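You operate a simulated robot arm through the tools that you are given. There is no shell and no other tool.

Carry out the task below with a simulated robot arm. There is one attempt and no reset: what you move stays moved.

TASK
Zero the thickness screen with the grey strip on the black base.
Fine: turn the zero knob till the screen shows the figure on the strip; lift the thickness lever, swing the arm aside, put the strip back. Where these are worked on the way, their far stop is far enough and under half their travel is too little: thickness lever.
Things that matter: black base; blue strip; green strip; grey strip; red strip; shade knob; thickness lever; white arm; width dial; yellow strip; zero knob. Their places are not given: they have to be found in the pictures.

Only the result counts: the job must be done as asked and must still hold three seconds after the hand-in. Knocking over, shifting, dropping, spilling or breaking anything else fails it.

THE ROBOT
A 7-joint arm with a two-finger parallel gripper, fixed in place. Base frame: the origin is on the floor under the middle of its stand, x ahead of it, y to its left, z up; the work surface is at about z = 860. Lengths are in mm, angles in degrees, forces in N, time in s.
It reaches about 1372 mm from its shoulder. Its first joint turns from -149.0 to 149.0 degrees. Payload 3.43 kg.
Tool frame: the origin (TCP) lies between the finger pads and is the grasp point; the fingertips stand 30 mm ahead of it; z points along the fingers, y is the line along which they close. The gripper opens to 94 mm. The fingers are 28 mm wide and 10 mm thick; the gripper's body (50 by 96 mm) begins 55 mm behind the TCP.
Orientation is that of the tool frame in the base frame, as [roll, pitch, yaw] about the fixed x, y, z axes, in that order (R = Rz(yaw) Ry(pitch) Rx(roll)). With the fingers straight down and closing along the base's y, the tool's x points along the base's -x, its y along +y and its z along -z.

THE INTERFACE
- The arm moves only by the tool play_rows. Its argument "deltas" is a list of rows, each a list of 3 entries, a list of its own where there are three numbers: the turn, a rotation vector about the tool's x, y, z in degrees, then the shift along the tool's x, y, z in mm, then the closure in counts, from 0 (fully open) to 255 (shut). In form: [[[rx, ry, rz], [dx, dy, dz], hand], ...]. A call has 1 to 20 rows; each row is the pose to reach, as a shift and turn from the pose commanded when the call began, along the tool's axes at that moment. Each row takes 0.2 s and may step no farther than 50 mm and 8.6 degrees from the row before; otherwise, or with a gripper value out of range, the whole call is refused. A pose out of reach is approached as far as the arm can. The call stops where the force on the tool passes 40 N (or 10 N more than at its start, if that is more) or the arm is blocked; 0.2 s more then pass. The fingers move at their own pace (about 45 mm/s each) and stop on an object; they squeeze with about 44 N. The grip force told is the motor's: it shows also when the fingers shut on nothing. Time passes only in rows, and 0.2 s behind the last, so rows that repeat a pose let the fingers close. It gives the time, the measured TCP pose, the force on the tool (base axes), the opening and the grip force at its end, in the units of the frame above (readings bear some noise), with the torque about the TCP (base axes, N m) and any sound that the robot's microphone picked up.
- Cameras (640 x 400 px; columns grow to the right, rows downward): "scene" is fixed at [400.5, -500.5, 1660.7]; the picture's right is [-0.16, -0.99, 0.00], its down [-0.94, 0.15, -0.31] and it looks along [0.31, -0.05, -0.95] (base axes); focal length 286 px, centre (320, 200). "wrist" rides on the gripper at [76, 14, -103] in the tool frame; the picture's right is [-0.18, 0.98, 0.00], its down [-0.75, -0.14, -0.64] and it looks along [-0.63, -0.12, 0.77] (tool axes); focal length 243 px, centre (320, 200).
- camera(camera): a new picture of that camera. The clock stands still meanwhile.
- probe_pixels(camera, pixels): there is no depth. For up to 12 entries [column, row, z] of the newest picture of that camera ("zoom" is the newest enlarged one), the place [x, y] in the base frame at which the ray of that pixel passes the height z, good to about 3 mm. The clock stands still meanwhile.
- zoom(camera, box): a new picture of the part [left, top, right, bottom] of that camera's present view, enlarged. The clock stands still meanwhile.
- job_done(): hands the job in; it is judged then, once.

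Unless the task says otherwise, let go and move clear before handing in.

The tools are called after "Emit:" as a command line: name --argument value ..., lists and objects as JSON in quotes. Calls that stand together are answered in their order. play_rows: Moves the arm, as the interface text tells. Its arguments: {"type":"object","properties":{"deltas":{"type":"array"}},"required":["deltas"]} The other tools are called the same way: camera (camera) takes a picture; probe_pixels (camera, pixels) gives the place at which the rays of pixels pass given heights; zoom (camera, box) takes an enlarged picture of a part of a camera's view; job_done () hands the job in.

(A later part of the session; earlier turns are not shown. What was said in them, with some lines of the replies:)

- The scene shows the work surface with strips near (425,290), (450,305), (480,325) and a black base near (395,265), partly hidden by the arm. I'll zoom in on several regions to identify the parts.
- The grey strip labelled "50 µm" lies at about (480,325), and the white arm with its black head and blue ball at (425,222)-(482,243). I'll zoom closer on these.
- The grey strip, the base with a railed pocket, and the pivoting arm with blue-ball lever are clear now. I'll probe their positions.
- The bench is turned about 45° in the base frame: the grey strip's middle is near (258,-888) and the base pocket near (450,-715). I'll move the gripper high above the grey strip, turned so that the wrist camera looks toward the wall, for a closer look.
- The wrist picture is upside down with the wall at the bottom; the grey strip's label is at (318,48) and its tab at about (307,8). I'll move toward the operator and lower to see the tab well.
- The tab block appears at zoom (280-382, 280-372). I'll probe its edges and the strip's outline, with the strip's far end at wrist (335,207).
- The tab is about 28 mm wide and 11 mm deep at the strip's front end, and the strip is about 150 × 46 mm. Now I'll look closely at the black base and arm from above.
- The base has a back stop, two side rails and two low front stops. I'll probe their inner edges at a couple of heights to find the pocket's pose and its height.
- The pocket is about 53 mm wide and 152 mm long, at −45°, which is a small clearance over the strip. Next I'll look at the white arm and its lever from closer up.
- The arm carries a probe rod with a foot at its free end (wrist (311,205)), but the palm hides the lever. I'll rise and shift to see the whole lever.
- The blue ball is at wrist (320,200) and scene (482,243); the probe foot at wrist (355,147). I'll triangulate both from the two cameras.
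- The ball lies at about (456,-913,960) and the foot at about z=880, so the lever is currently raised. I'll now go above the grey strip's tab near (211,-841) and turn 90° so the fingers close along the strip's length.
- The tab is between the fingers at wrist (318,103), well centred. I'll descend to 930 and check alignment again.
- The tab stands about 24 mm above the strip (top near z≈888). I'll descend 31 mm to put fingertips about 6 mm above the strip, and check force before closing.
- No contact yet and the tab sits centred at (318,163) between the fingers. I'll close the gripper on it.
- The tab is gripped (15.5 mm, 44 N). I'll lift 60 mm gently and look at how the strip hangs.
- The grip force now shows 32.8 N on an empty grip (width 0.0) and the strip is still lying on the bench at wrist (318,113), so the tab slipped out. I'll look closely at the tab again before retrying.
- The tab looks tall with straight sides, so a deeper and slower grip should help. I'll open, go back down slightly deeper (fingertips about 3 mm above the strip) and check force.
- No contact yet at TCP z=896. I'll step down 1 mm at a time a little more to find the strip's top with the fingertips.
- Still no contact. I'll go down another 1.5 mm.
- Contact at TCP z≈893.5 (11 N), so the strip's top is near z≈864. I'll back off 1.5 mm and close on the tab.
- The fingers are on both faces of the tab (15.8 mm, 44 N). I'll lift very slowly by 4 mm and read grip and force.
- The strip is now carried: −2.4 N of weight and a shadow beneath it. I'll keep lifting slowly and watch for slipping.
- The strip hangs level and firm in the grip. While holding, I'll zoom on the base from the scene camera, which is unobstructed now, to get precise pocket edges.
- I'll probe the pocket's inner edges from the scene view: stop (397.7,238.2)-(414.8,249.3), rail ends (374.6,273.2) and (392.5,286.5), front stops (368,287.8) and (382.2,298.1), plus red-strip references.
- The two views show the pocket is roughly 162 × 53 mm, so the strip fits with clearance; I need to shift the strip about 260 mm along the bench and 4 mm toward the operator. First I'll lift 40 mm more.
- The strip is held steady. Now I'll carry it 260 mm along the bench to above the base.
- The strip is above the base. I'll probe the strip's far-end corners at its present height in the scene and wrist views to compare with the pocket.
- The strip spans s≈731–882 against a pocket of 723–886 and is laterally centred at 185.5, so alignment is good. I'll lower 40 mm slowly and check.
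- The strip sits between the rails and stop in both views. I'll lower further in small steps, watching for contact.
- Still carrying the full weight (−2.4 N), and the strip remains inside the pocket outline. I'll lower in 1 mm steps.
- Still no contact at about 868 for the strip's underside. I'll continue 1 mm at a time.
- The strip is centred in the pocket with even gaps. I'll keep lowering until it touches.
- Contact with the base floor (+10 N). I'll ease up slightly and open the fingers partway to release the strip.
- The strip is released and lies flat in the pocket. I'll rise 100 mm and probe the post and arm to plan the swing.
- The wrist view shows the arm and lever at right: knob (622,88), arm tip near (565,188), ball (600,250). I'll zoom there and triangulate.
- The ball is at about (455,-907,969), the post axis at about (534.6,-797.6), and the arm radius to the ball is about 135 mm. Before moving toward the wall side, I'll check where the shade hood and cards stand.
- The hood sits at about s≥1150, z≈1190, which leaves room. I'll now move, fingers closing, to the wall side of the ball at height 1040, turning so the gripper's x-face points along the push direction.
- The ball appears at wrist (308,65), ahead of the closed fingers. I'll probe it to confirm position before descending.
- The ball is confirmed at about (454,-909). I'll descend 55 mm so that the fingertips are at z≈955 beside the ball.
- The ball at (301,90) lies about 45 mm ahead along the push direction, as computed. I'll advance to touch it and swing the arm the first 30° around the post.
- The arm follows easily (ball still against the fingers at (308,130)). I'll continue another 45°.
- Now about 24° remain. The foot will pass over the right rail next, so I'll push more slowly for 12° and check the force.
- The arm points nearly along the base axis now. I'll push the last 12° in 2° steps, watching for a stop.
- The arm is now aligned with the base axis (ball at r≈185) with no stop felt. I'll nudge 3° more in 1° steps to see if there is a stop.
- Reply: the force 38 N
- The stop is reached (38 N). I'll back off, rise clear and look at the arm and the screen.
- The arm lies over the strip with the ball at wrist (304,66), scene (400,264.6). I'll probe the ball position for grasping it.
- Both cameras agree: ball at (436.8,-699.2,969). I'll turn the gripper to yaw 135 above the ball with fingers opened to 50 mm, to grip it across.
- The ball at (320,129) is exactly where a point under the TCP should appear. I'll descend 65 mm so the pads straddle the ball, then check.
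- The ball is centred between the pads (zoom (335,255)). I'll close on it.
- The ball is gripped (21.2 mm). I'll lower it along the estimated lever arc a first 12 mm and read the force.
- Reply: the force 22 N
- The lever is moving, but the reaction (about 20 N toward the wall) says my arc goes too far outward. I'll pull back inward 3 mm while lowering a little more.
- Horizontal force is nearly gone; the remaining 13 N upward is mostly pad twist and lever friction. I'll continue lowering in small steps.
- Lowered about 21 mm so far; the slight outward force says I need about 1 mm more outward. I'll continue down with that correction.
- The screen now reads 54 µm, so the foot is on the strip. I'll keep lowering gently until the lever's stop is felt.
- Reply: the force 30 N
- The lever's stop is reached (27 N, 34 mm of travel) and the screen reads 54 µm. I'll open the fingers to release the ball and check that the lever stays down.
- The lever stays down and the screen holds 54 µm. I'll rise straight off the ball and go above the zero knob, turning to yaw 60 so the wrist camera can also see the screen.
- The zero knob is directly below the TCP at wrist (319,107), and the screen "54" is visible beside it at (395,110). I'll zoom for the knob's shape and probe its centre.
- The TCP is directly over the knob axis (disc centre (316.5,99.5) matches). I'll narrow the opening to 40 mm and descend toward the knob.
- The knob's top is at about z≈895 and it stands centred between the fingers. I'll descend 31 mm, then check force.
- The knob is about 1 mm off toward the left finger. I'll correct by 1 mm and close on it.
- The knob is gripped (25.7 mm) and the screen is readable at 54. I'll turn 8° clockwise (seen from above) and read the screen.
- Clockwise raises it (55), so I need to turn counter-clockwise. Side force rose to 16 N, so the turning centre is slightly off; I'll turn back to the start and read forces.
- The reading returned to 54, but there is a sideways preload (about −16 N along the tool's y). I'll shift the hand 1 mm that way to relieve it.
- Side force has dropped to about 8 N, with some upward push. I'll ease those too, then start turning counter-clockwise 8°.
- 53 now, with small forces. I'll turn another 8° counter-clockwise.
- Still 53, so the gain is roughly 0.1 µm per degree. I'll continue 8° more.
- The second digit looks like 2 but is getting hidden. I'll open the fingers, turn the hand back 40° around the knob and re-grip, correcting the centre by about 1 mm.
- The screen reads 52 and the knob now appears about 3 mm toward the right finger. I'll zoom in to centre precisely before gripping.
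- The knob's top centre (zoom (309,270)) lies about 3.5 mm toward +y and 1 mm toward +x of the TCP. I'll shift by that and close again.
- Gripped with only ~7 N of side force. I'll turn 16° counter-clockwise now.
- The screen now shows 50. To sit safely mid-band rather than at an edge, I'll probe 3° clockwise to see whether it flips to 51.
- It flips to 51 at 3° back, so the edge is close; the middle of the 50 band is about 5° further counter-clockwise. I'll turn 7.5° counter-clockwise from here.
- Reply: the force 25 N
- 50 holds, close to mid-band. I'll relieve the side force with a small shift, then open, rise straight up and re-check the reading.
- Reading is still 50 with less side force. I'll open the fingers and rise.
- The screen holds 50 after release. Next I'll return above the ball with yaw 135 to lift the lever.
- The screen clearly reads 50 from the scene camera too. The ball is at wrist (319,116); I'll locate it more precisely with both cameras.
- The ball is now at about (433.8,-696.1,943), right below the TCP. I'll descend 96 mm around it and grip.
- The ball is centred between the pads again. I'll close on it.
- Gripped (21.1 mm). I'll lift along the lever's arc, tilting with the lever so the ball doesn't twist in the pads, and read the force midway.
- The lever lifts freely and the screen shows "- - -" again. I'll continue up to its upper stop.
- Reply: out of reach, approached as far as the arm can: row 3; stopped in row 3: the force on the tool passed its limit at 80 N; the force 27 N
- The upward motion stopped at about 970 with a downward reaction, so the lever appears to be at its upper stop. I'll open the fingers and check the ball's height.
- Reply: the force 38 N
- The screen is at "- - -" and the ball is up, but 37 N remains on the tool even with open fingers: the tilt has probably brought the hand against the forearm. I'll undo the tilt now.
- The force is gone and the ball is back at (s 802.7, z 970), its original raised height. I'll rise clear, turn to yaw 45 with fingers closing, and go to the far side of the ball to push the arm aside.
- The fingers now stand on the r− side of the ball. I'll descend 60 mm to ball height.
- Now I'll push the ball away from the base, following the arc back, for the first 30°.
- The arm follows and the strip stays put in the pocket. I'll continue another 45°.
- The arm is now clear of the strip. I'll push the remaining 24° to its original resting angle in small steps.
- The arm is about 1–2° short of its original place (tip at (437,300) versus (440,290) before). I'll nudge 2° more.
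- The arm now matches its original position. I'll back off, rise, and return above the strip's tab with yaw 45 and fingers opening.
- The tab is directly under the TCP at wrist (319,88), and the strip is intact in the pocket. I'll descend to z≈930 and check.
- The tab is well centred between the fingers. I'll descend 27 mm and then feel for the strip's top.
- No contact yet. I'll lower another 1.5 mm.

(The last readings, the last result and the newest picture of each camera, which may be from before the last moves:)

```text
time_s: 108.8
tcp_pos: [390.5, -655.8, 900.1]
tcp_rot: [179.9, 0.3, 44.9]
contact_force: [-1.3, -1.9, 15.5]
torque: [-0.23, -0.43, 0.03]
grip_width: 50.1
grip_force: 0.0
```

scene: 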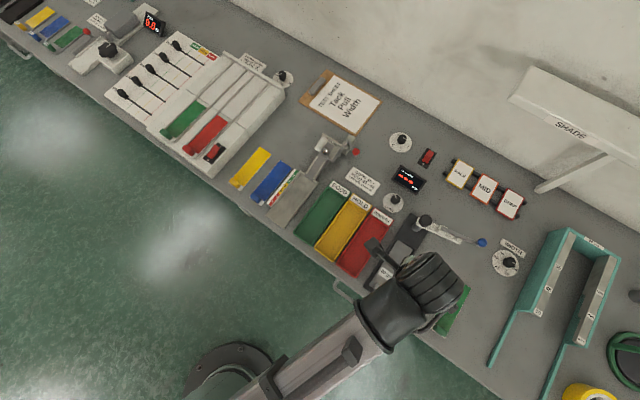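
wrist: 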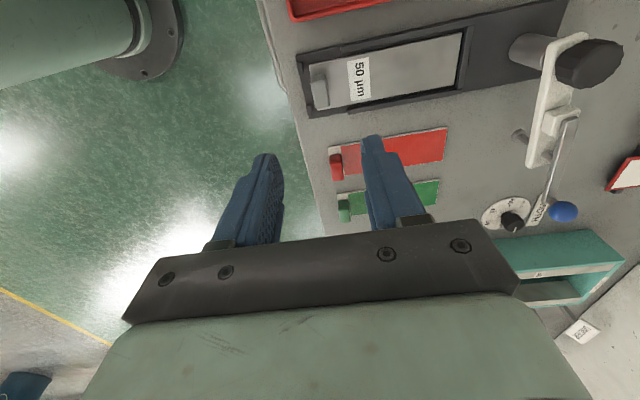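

Contact with the strip (15 N). I'll back off 1.7 mm and close on the tab.

Emit:
play_rows --deltas '[[[0, 0, 0], [0, 0, -1.7], 120], [[0, 0, 0], [0, 0, -1.7], 180], [[0, 0, 0], [0, 0, -1.7], 220], [[0, 0, 0], [0, 0, -1.7], 255], [[0, 0, 0], [0, 0, -1.7], 255], [[0, 0, 0], [0, 0, -1.7], 255]]'

Emit:
zoom --camera "wrist" --box '[260, 60, 620, 240]'

```text
time_s: 110.2
tcp_pos: [391.1, -655.0, 900.6]
tcp_rot: [-179.8, 0.3, 44.9]
contact_force: [-3.2, 3.0, 7.3]
torque: [0.1, -0.06, 0.06]
grip_width: 15.5
grip_force: 43.7
```

```text
1.78 times, centred on (440, 150) of wrist
```

zoom: 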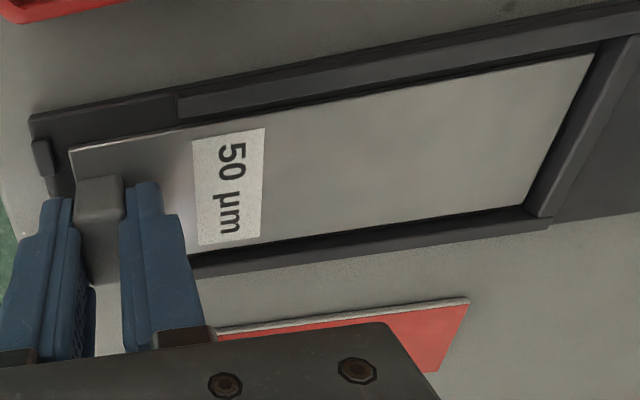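

Gripped with the same hold as before. I'll lift slowly out of the pocket.

Emit:
play_rows --deltas '[[[0, 0, 0], [0, 0, -1], 255], [[0, 0, 0], [0, 0, -2], 255], [[0, 0, 0], [0, 0, -3], 255], [[0, 0, 0], [0, 0, -4], 255], [[0, 0, 0], [0, 0, -6], 255], [[0, 0, 0], [0, 0, -8], 255], [[0, 0, 0], [0, 0, -10], 255], [[0, 0, 0], [0, 0, -12], 255], [[0, 0, 0], [0, 0, -14], 255], [[0, 0, 0], [0, 0, -16], 255]]'

Emit:
zoom --camera "wrist" --box '[260, 60, 620, 240]'

```text
time_s: 112.4
tcp_pos: [391.1, -653.9, 916.2]
tcp_rot: [-179.9, 0.3, 44.9]
contact_force: [-0.3, -0.2, -2.3]
torque: [0.11, 0.06, 0.02]
grip_width: 15.1
grip_force: 43.9
```

```text
1.78 times, centred on (440, 150) of wrist
```

zoom: 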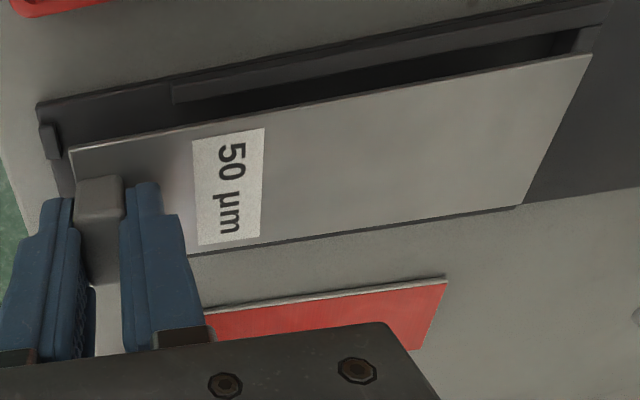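

The strip is lifted (−2.3 N) and steady. I'll raise it another 40 mm.

Emit:
play_rows --deltas '[[[0, 0, 0], [0, 0, -3], 255], [[0, 0, 0], [0, 0, -7], 255], [[0, 0, 0], [0, 0, -11], 255], [[0, 0, 0], [0, 0, -15], 255], [[0, 0, 0], [0, 0, -20], 255], [[0, 0, 0], [0, 0, -25], 255], [[0, 0, 0], [0, 0, -30], 255], [[0, 0, 0], [0, 0, -35], 255], [[0, 0, 0], [0, 0, -38], 255], [[0, 0, 0], [0, 0, -40], 255]]'

```text
time_s: 114.6
tcp_pos: [390.8, -654.0, 956.9]
tcp_rot: [180.0, 0.2, 44.9]
contact_force: [-1.0, -0.1, -2.6]
torque: [0.07, 0.08, 0.01]
grip_width: 15.6
grip_force: 44.2
```

Held firmly at z≈957. Now I'll carry it back 260 mm along the bench to its original place.

Emit:
play_rows --deltas '[[[0, 0, 0], [-5, 0, 0], 255], [[0, 0, 0], [-12, 0, 0], 255], [[0, 0, 0], [-22, 0.5, 0], 255], [[0, 0, 0], [-35, 0.5, 0], 255], [[0, 0, 0], [-50, 1, 0], 255], [[0, 0, 0], [-65, 1, 0], 255], [[0, 0, 0], [-80, 1.5, 0], 255], [[0, 0, 0], [-95, 1.5, 0], 255], [[0, 0, 0], [-110, 2, 0], 255], [[0, 0, 0], [-125, 2, 0], 255], [[0, 0, 0], [-140, 2.5, 0], 255], [[0, 0, 0], [-155, 2.5, 0], 255], [[0, 0, 0], [-170, 3, 0], 255], [[0, 0, 0], [-185, 3, 0], 255], [[0, 0, 0], [-200, 3.5, 0], 255], [[0, 0, 0], [-215, 3.5, 0], 255], [[0, 0, 0], [-230, 4, 0], 255], [[0, 0, 0], [-243, 4, 0], 255], [[0, 0, 0], [-253, 4.5, 0], 255], [[0, 0, 0], [-259.6, 4.5, 0], 255]]'

Emit:
camera --camera "wrist"

Emit:
camera --camera "scene"

```text
time_s: 118.8
tcp_pos: [209.1, -839.8, 957.5]
tcp_rot: [180.0, 0.3, 44.9]
contact_force: [-0.3, -0.4, -1.3]
torque: [0.05, 0.1, 0.03]
grip_width: 15.5
grip_force: 44.3
```

```text
taken
```

wrist: 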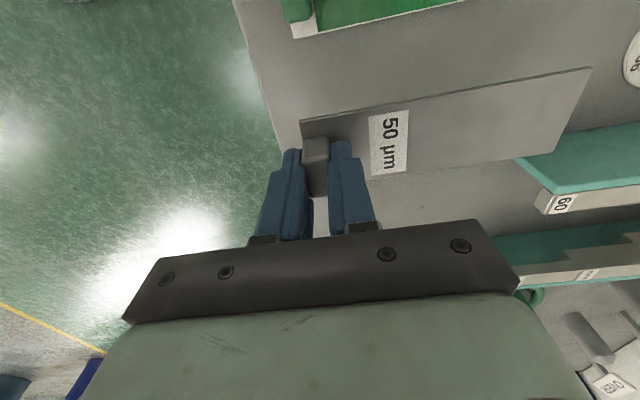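

```text
taken
```

scene: 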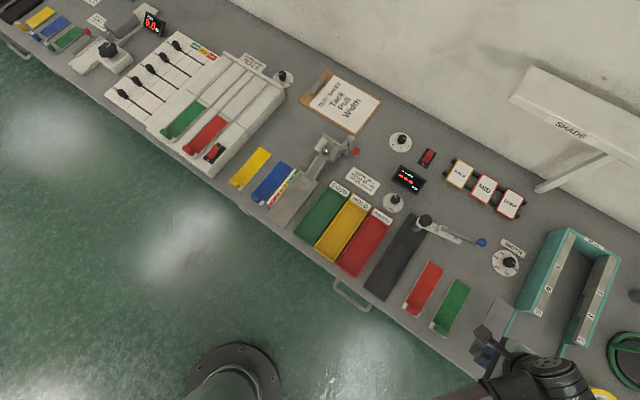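

The strip is over its original spot. I'll lower it 50 mm, then feel for the bench.

Emit:
play_rows --deltas '[[[0, 0, 0], [0, 0, 4], 255], [[0, 0, 0], [0, 0, 9], 255], [[0, 0, 0], [0, 0, 14], 255], [[0, 0, 0], [0, 0, 19], 255], [[0, 0, 0], [0, 0, 24], 255], [[0, 0, 0], [0, 0, 29], 255], [[0, 0, 0], [0, 0, 34], 255], [[0, 0, 0], [0, 0, 39], 255], [[0, 0, 0], [0, 0, 44], 255], [[0, 0, 0], [0, 0, 48], 255], [[0, 0, 0], [0, 0, 50], 255]]'

Emit:
camera --camera "wrist"

```text
time_s: 121.2
tcp_pos: [209.5, -842.0, 907.2]
tcp_rot: [-180.0, 0.2, 44.9]
contact_force: [-0.7, -0.7, -2.6]
torque: [0.06, 0.05, -0.02]
grip_width: 15.4
grip_force: 44.0
```

```text
taken
```

wrist: 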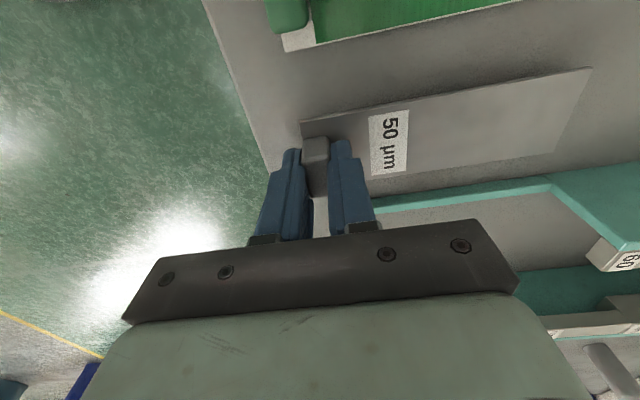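

Everything lines up with the original view. I'll continue lowering in smaller steps.

Emit:
play_rows --deltas '[[[0, 0, 0], [0, 0, 2], 255], [[0, 0, 0], [0, 0, 4], 255], [[0, 0, 0], [0, 0, 6], 255], [[0, 0, 0], [0, 0, 8], 255], [[0, 0, 0], [0, 0, 9], 255]]'

```text
time_s: 122.4
tcp_pos: [211.5, -840.9, 898.1]
tcp_rot: [-180.0, 0.3, 44.9]
contact_force: [-1.1, -0.4, -2.5]
torque: [0.1, 0.04, 0.0]
grip_width: 15.3
grip_force: 44.1
```

Emit:
play_rows --deltas '[[[0, 0, 0], [0, 0, 0.8], 255], [[0, 0, 0], [0, 0, 1.6], 255]]'

```text
time_s: 123.0
tcp_pos: [208.9, -841.0, 896.0]
tcp_rot: [-179.9, 0.2, 44.9]
contact_force: [-0.1, 0.4, -3.2]
torque: [0.05, 0.09, -0.01]
grip_width: 15.3
grip_force: 43.8
```

Still carrying (−3.2 N). I'll lower another 1.5 mm.

Emit:
play_rows --deltas '[[[0, 0, 0], [0, 0, 0.8], 255], [[0, 0, 0], [0, 0, 1.5], 255]]'

```text
time_s: 123.6
tcp_pos: [209.8, -841.0, 896.3]
tcp_rot: [-179.9, 0.3, 44.8]
contact_force: [-0.3, 0.4, -1.9]
torque: [0.09, 0.13, -0.02]
grip_width: 15.4
grip_force: 43.7
```

Emit:
play_rows --deltas '[[[0, 0, 0], [0, 0, 0.6], 255], [[0, 0, 0], [0, 0, 1.2], 255]]'

```text
time_s: 124.2
tcp_pos: [210.5, -841.6, 894.1]
tcp_rot: [180.0, 0.3, 44.9]
contact_force: [0.0, 0.6, -1.3]
torque: [0.03, 0.08, -0.03]
grip_width: 15.3
grip_force: 44.0
```

The load is easing (−1.3 N), so it is nearly down. One more small step.

Emit:
play_rows --deltas '[[[0, 0, 0], [0, 0, 0.5], 255], [[0, 0, 0], [0, 0, 1], 255]]'

```text
time_s: 124.8
tcp_pos: [210.5, -842.6, 894.5]
tcp_rot: [-179.9, 0.3, 45.0]
contact_force: [1.9, -2.5, 7.4]
torque: [0.07, -0.07, -0.05]
grip_width: 15.6
grip_force: 44.1
```

The strip is on the bench (+7 N). I'll open the fingers and rise straight up.

Emit:
play_rows --deltas '[[[0, 0, 0], [0, 0, -0.3], 200], [[0, 0, 0], [0, 0, -0.3], 140], [[0, 0, 0], [0, 0, -0.3], 140], [[0, 0, 0], [0, 0, -0.3], 140], [[0, 0, 0], [0, 0, -10], 140], [[0, 0, 0], [0, 0, -40], 140], [[0, 0, 0], [0, 0, -80], 140], [[0, 0, 0], [0, 0, -120], 140], [[0, 0, 0], [0, 0, -120], 140]]'

Emit:
camera --camera "wrist"

Emit:
camera --camera "scene"

```text
time_s: 126.8
tcp_pos: [212.0, -838.5, 1014.2]
tcp_rot: [-179.9, 0.3, 44.9]
contact_force: [-0.3, 0.4, -0.1]
torque: [0.0, -0.02, 0.01]
grip_width: 42.3
grip_force: 0.0
```

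```text
taken
```

wrist: 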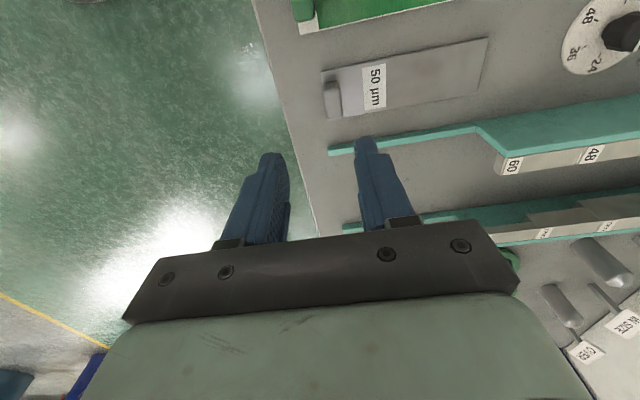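

```text
taken
```

scene: 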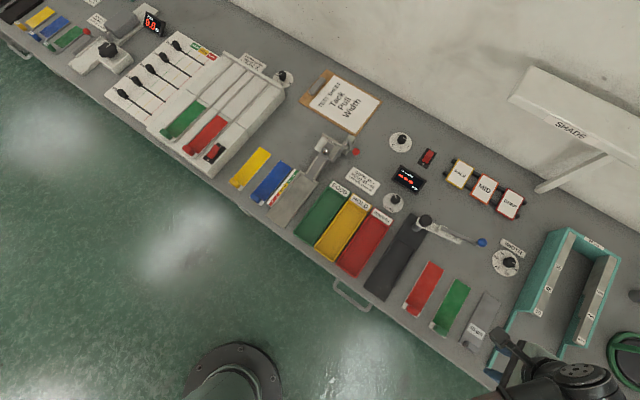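

The strip is released, but the tab shows at wrist (332,97), a little further wallward than before. I'll zoom and probe to check its position against the original.

Emit:
zoom --camera "scene" --box '[430, 280, 526, 370]'

Emit:
zoom --camera "wrist" --box '[290, 10, 510, 150]'

Emit:
probe_pixels --camera "wrist" --pixels '[[322, 73, 864], [329, 119, 864], [488, 38, 864], [477, 98, 864]]'

```text
4.44 times, centred on (478, 325) of scene
```

zoom: 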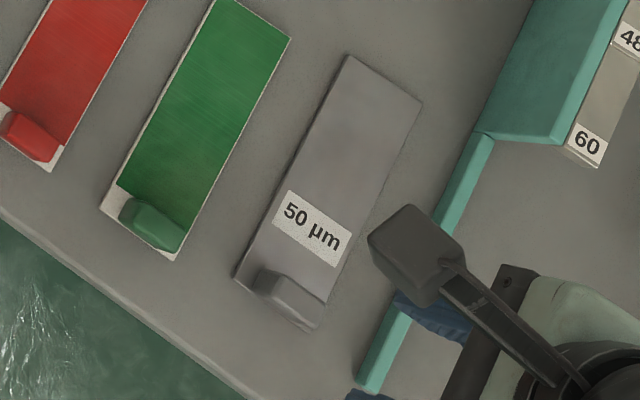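

```text
2.86 times, centred on (400, 80) of wrist
```

zoom: 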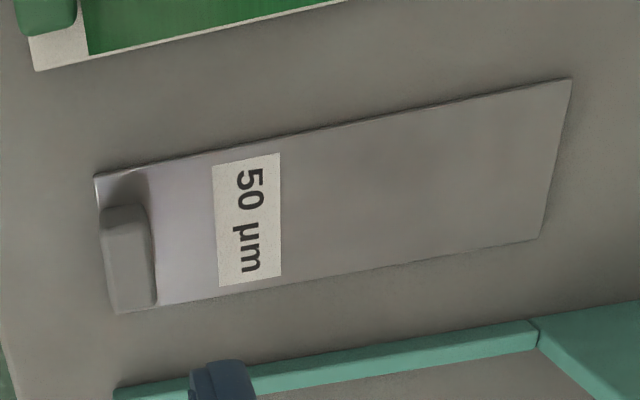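

```text
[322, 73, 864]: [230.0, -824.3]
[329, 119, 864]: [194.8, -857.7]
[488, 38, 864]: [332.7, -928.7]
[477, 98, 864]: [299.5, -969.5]
```

The strip lies about 11 mm too far wallward: the back fingertip dragged it while opening. I'll fix it by straddling the tab at the original gripping position and closing gently, so the fingers push the tab back to centre.

Emit:
play_rows --deltas '[[[0, 0, 0], [0, 0, 0], 92], [[0, 0, 0], [0, 0, 30], 92], [[0, 0, 0], [0, 0, 60], 92], [[0, 0, 0], [0, 0, 85], 92], [[0, 0, 0], [0, 0, 85], 92]]'

Emit:
camera --camera "wrist"

```text
time_s: 128.0
tcp_pos: [208.2, -839.2, 930.2]
tcp_rot: [180.0, 0.2, 44.9]
contact_force: [0.5, -0.5, 0.2]
torque: [-0.05, -0.02, -0.02]
grip_width: 60.2
grip_force: 0.1
```

```text
taken
```

wrist: 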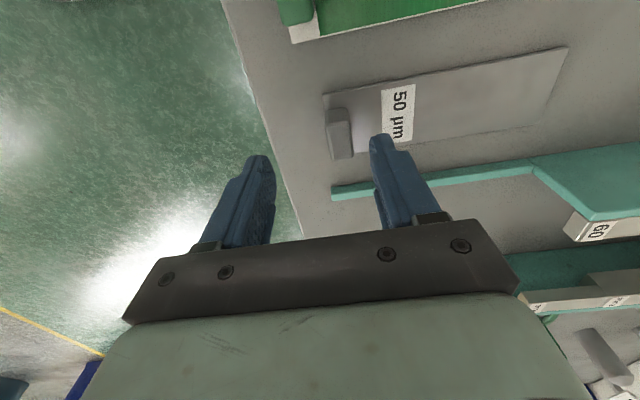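

To calibrate against the original picture at this height, I'll take the same zoom window and compare the bench edge and the tab.

Emit:
zoom --camera "wrist" --box '[240, 80, 400, 180]'

```text
4.00 times, centred on (320, 130) of wrist
```

zoom: 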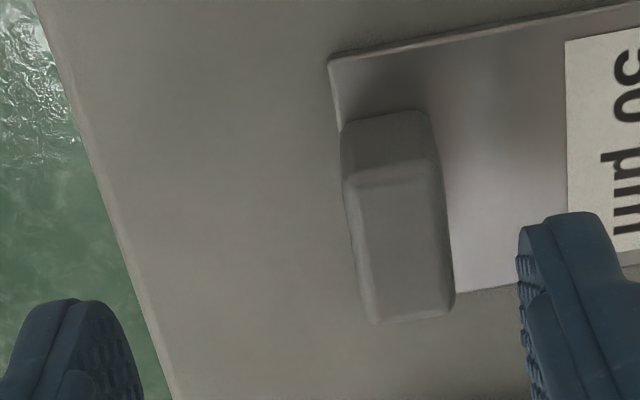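

Comparing with the original zoom, the bench edge shows my TCP about 3 mm short wallward, and the strip about 12.5 mm too far wallward. I'll shift 3 mm, descend to just above the strip, and then close to centre the tab.

Emit:
play_rows --deltas '[[[0, 0, 0], [1, 3, 10], 92], [[0, 0, 0], [1, 3, 22], 92], [[0, 0, 0], [1, 3, 30], 92], [[0, 0, 0], [1, 3, 32.5], 92], [[0, 0, 0], [1, 3, 32.5], 92]]'

Emit:
camera --camera "wrist"

```text
time_s: 129.2
tcp_pos: [211.5, -840.6, 896.5]
tcp_rot: [180.0, 0.2, 45.0]
contact_force: [0.5, 0.0, -0.4]
torque: [0.0, 0.02, -0.05]
grip_width: 60.1
grip_force: 0.0
```

```text
taken
```

wrist: 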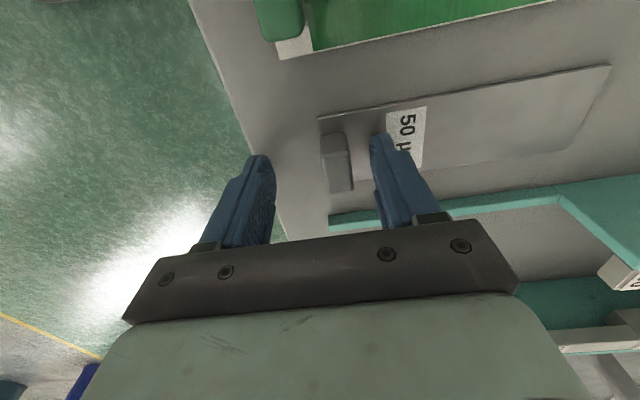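

No contact and the view matches the original pose; the tab is between the fingers at (338,160). I'll close stepwise so the back finger slides the strip to centre.

Emit:
play_rows --deltas '[[[0, 0, 0], [0, 0, 0], 130], [[0, 0, 0], [0, 0, 0], 160], [[0, 0, 0], [0, 0, 0], 185], [[0, 0, 0], [0, 0, 0], 200], [[0, 0, 0], [0, 0, 0], 208], [[0, 0, 0], [0, 0, 0], 208]]'

Emit:
camera --camera "wrist"

```text
time_s: 130.6
tcp_pos: [211.6, -841.4, 897.5]
tcp_rot: [180.0, 0.3, 44.9]
contact_force: [0.5, -0.5, 0.0]
torque: [-0.01, -0.02, 0.0]
grip_width: 17.8
grip_force: 0.4
```

```text
taken
```

wrist: 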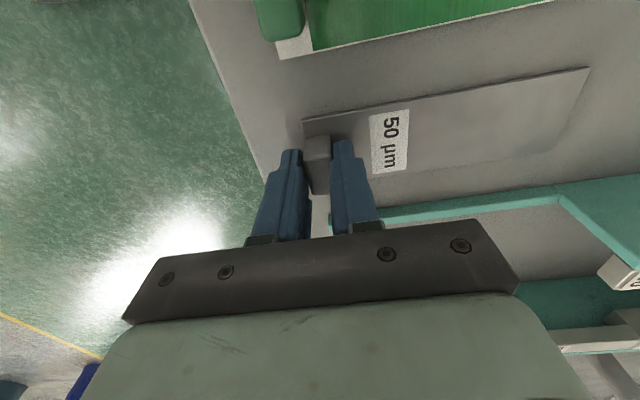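

The tab is now centred (opening 17.8 mm around a 15.5 mm tab, no grip force) and the strip is back in line. I'll open a little and rise straight up.

Emit:
play_rows --deltas '[[[0, 0, 0], [0, 0, 0], 185], [[0, 0, 0], [0, 0, 0], 185], [[0, 0, 0], [0, 0, -15], 185], [[0, 0, 0], [0, 0, -35], 185], [[0, 0, 0], [0, 0, -70], 185], [[0, 0, 0], [0, 0, -110], 185], [[0, 0, 0], [0, 0, -110], 185]]'

Emit:
camera --camera "wrist"

Emit:
zoom --camera "scene" --box '[430, 280, 526, 370]'

```text
time_s: 132.2
tcp_pos: [211.6, -840.2, 1007.7]
tcp_rot: [-179.9, 0.1, 44.9]
contact_force: [0.1, -0.2, 0.1]
torque: [0.03, 0.02, -0.02]
grip_width: 26.1
grip_force: 0.0
```

```text
taken
```

wrist: 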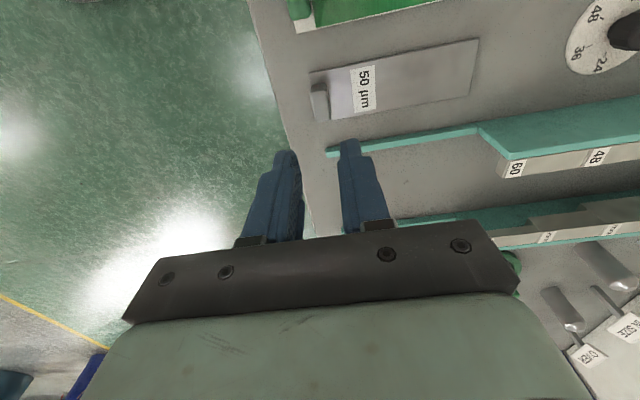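

```text
4.44 times, centred on (478, 325) of scene
```

zoom: 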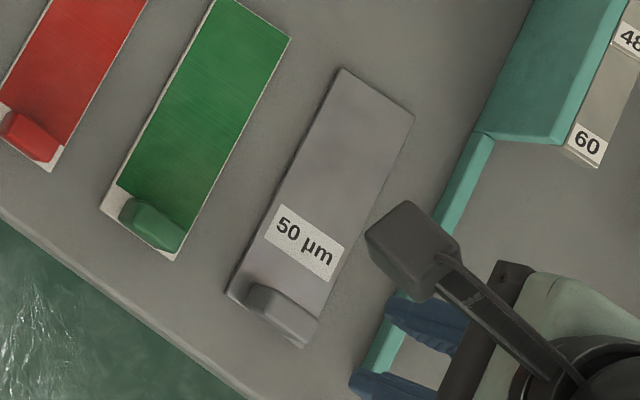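

The strip now lies within about 3 mm of its original outline (corners (342,68), (413,117), (226,293) versus (340,72), (413,122), (225,297)). I'll rise further clear and do a final check of arm, lever and knob.

Emit:
play_rows --deltas '[[[0, 0, 0], [0, 0, -40], 120], [[0, 0, 0], [20, -20, -80], 120], [[0, 0, 0], [20, -40, -120], 120], [[0, 0, 0], [20, -40, -150], 120], [[0, 0, 0], [20, -40, -150], 120]]'

Emit:
camera --camera "scene"

Emit:
zoom --camera "scene" --box '[390, 195, 494, 260]'

Emit:
zoom --camera "scene" --box '[340, 120, 540, 360]'

```text
time_s: 133.4
tcp_pos: [200.2, -799.3, 1156.9]
tcp_rot: [-179.9, 0.2, 44.8]
contact_force: [0.5, 0.0, 0.6]
torque: [0.0, 0.01, 0.03]
grip_width: 49.8
grip_force: 0.0
```

```text
taken
```

scene: 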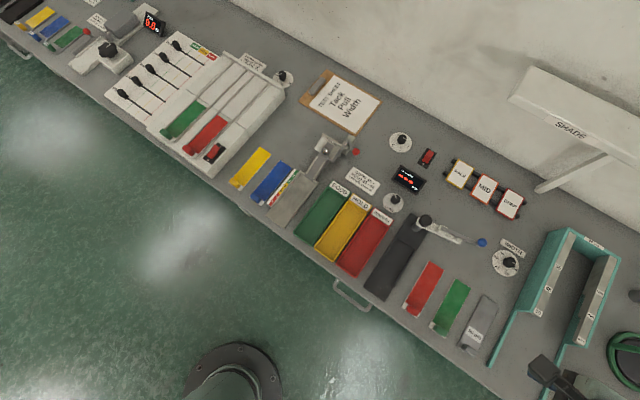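

```text
6.15 times, centred on (442, 228) of scene
```

zoom: 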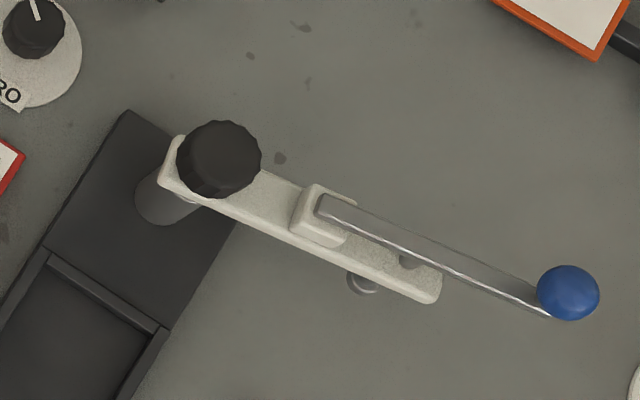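

```text
1.67 times, centred on (440, 240) of scene
```

zoom: 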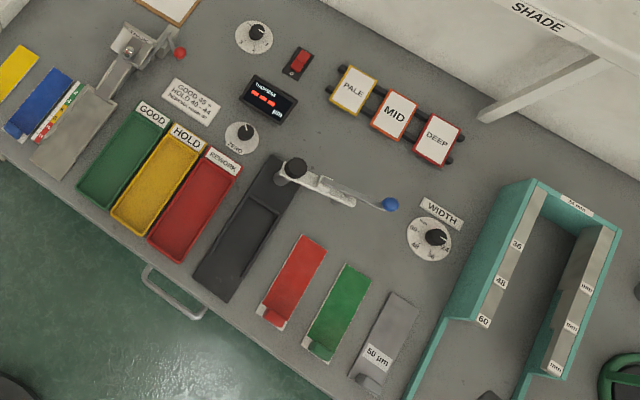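

The final pictures show the ball at (568,292), its starting place, so the lever is up and the arm aside. The zero knob is still at the setting that read 50, the base is empty, the grey strip is back in its spot and nothing else has moved. The hand is clear, so I'll hand the job in.

Emit:
job_done

```text
The job is handed in.
```

The thickness screen is zeroed: with the grey strip on the black base it read 54 µm, and I turned the zero knob until it read 50 µm. It still read 50 after I let go of the knob.

I then lifted the lever fully, swung the white arm back to where it started, and put the grey strip back. The final pictures show the other strips, knobs and cards where they were at the start. I have handed the job in; no verdict came back.

Three things happened on the way that you would not see in the final pictures:
- **First grip:** my first try at lifting the strip slipped off its tab. The strip did not move, and a deeper grip held.
- **Force spike:** while I was lifting the lever, the force on the tool reached 80 N. Tilting the hand most likely pressed it against the robot's own forearm. Undoing the tilt cleared it, and the lever was at its original raised height.
- **Strip position:** when I set the strip down, a fingertip dragged it about 12 mm toward the wall. I pushed it back, and it now lies within about 3 mm of its original place.
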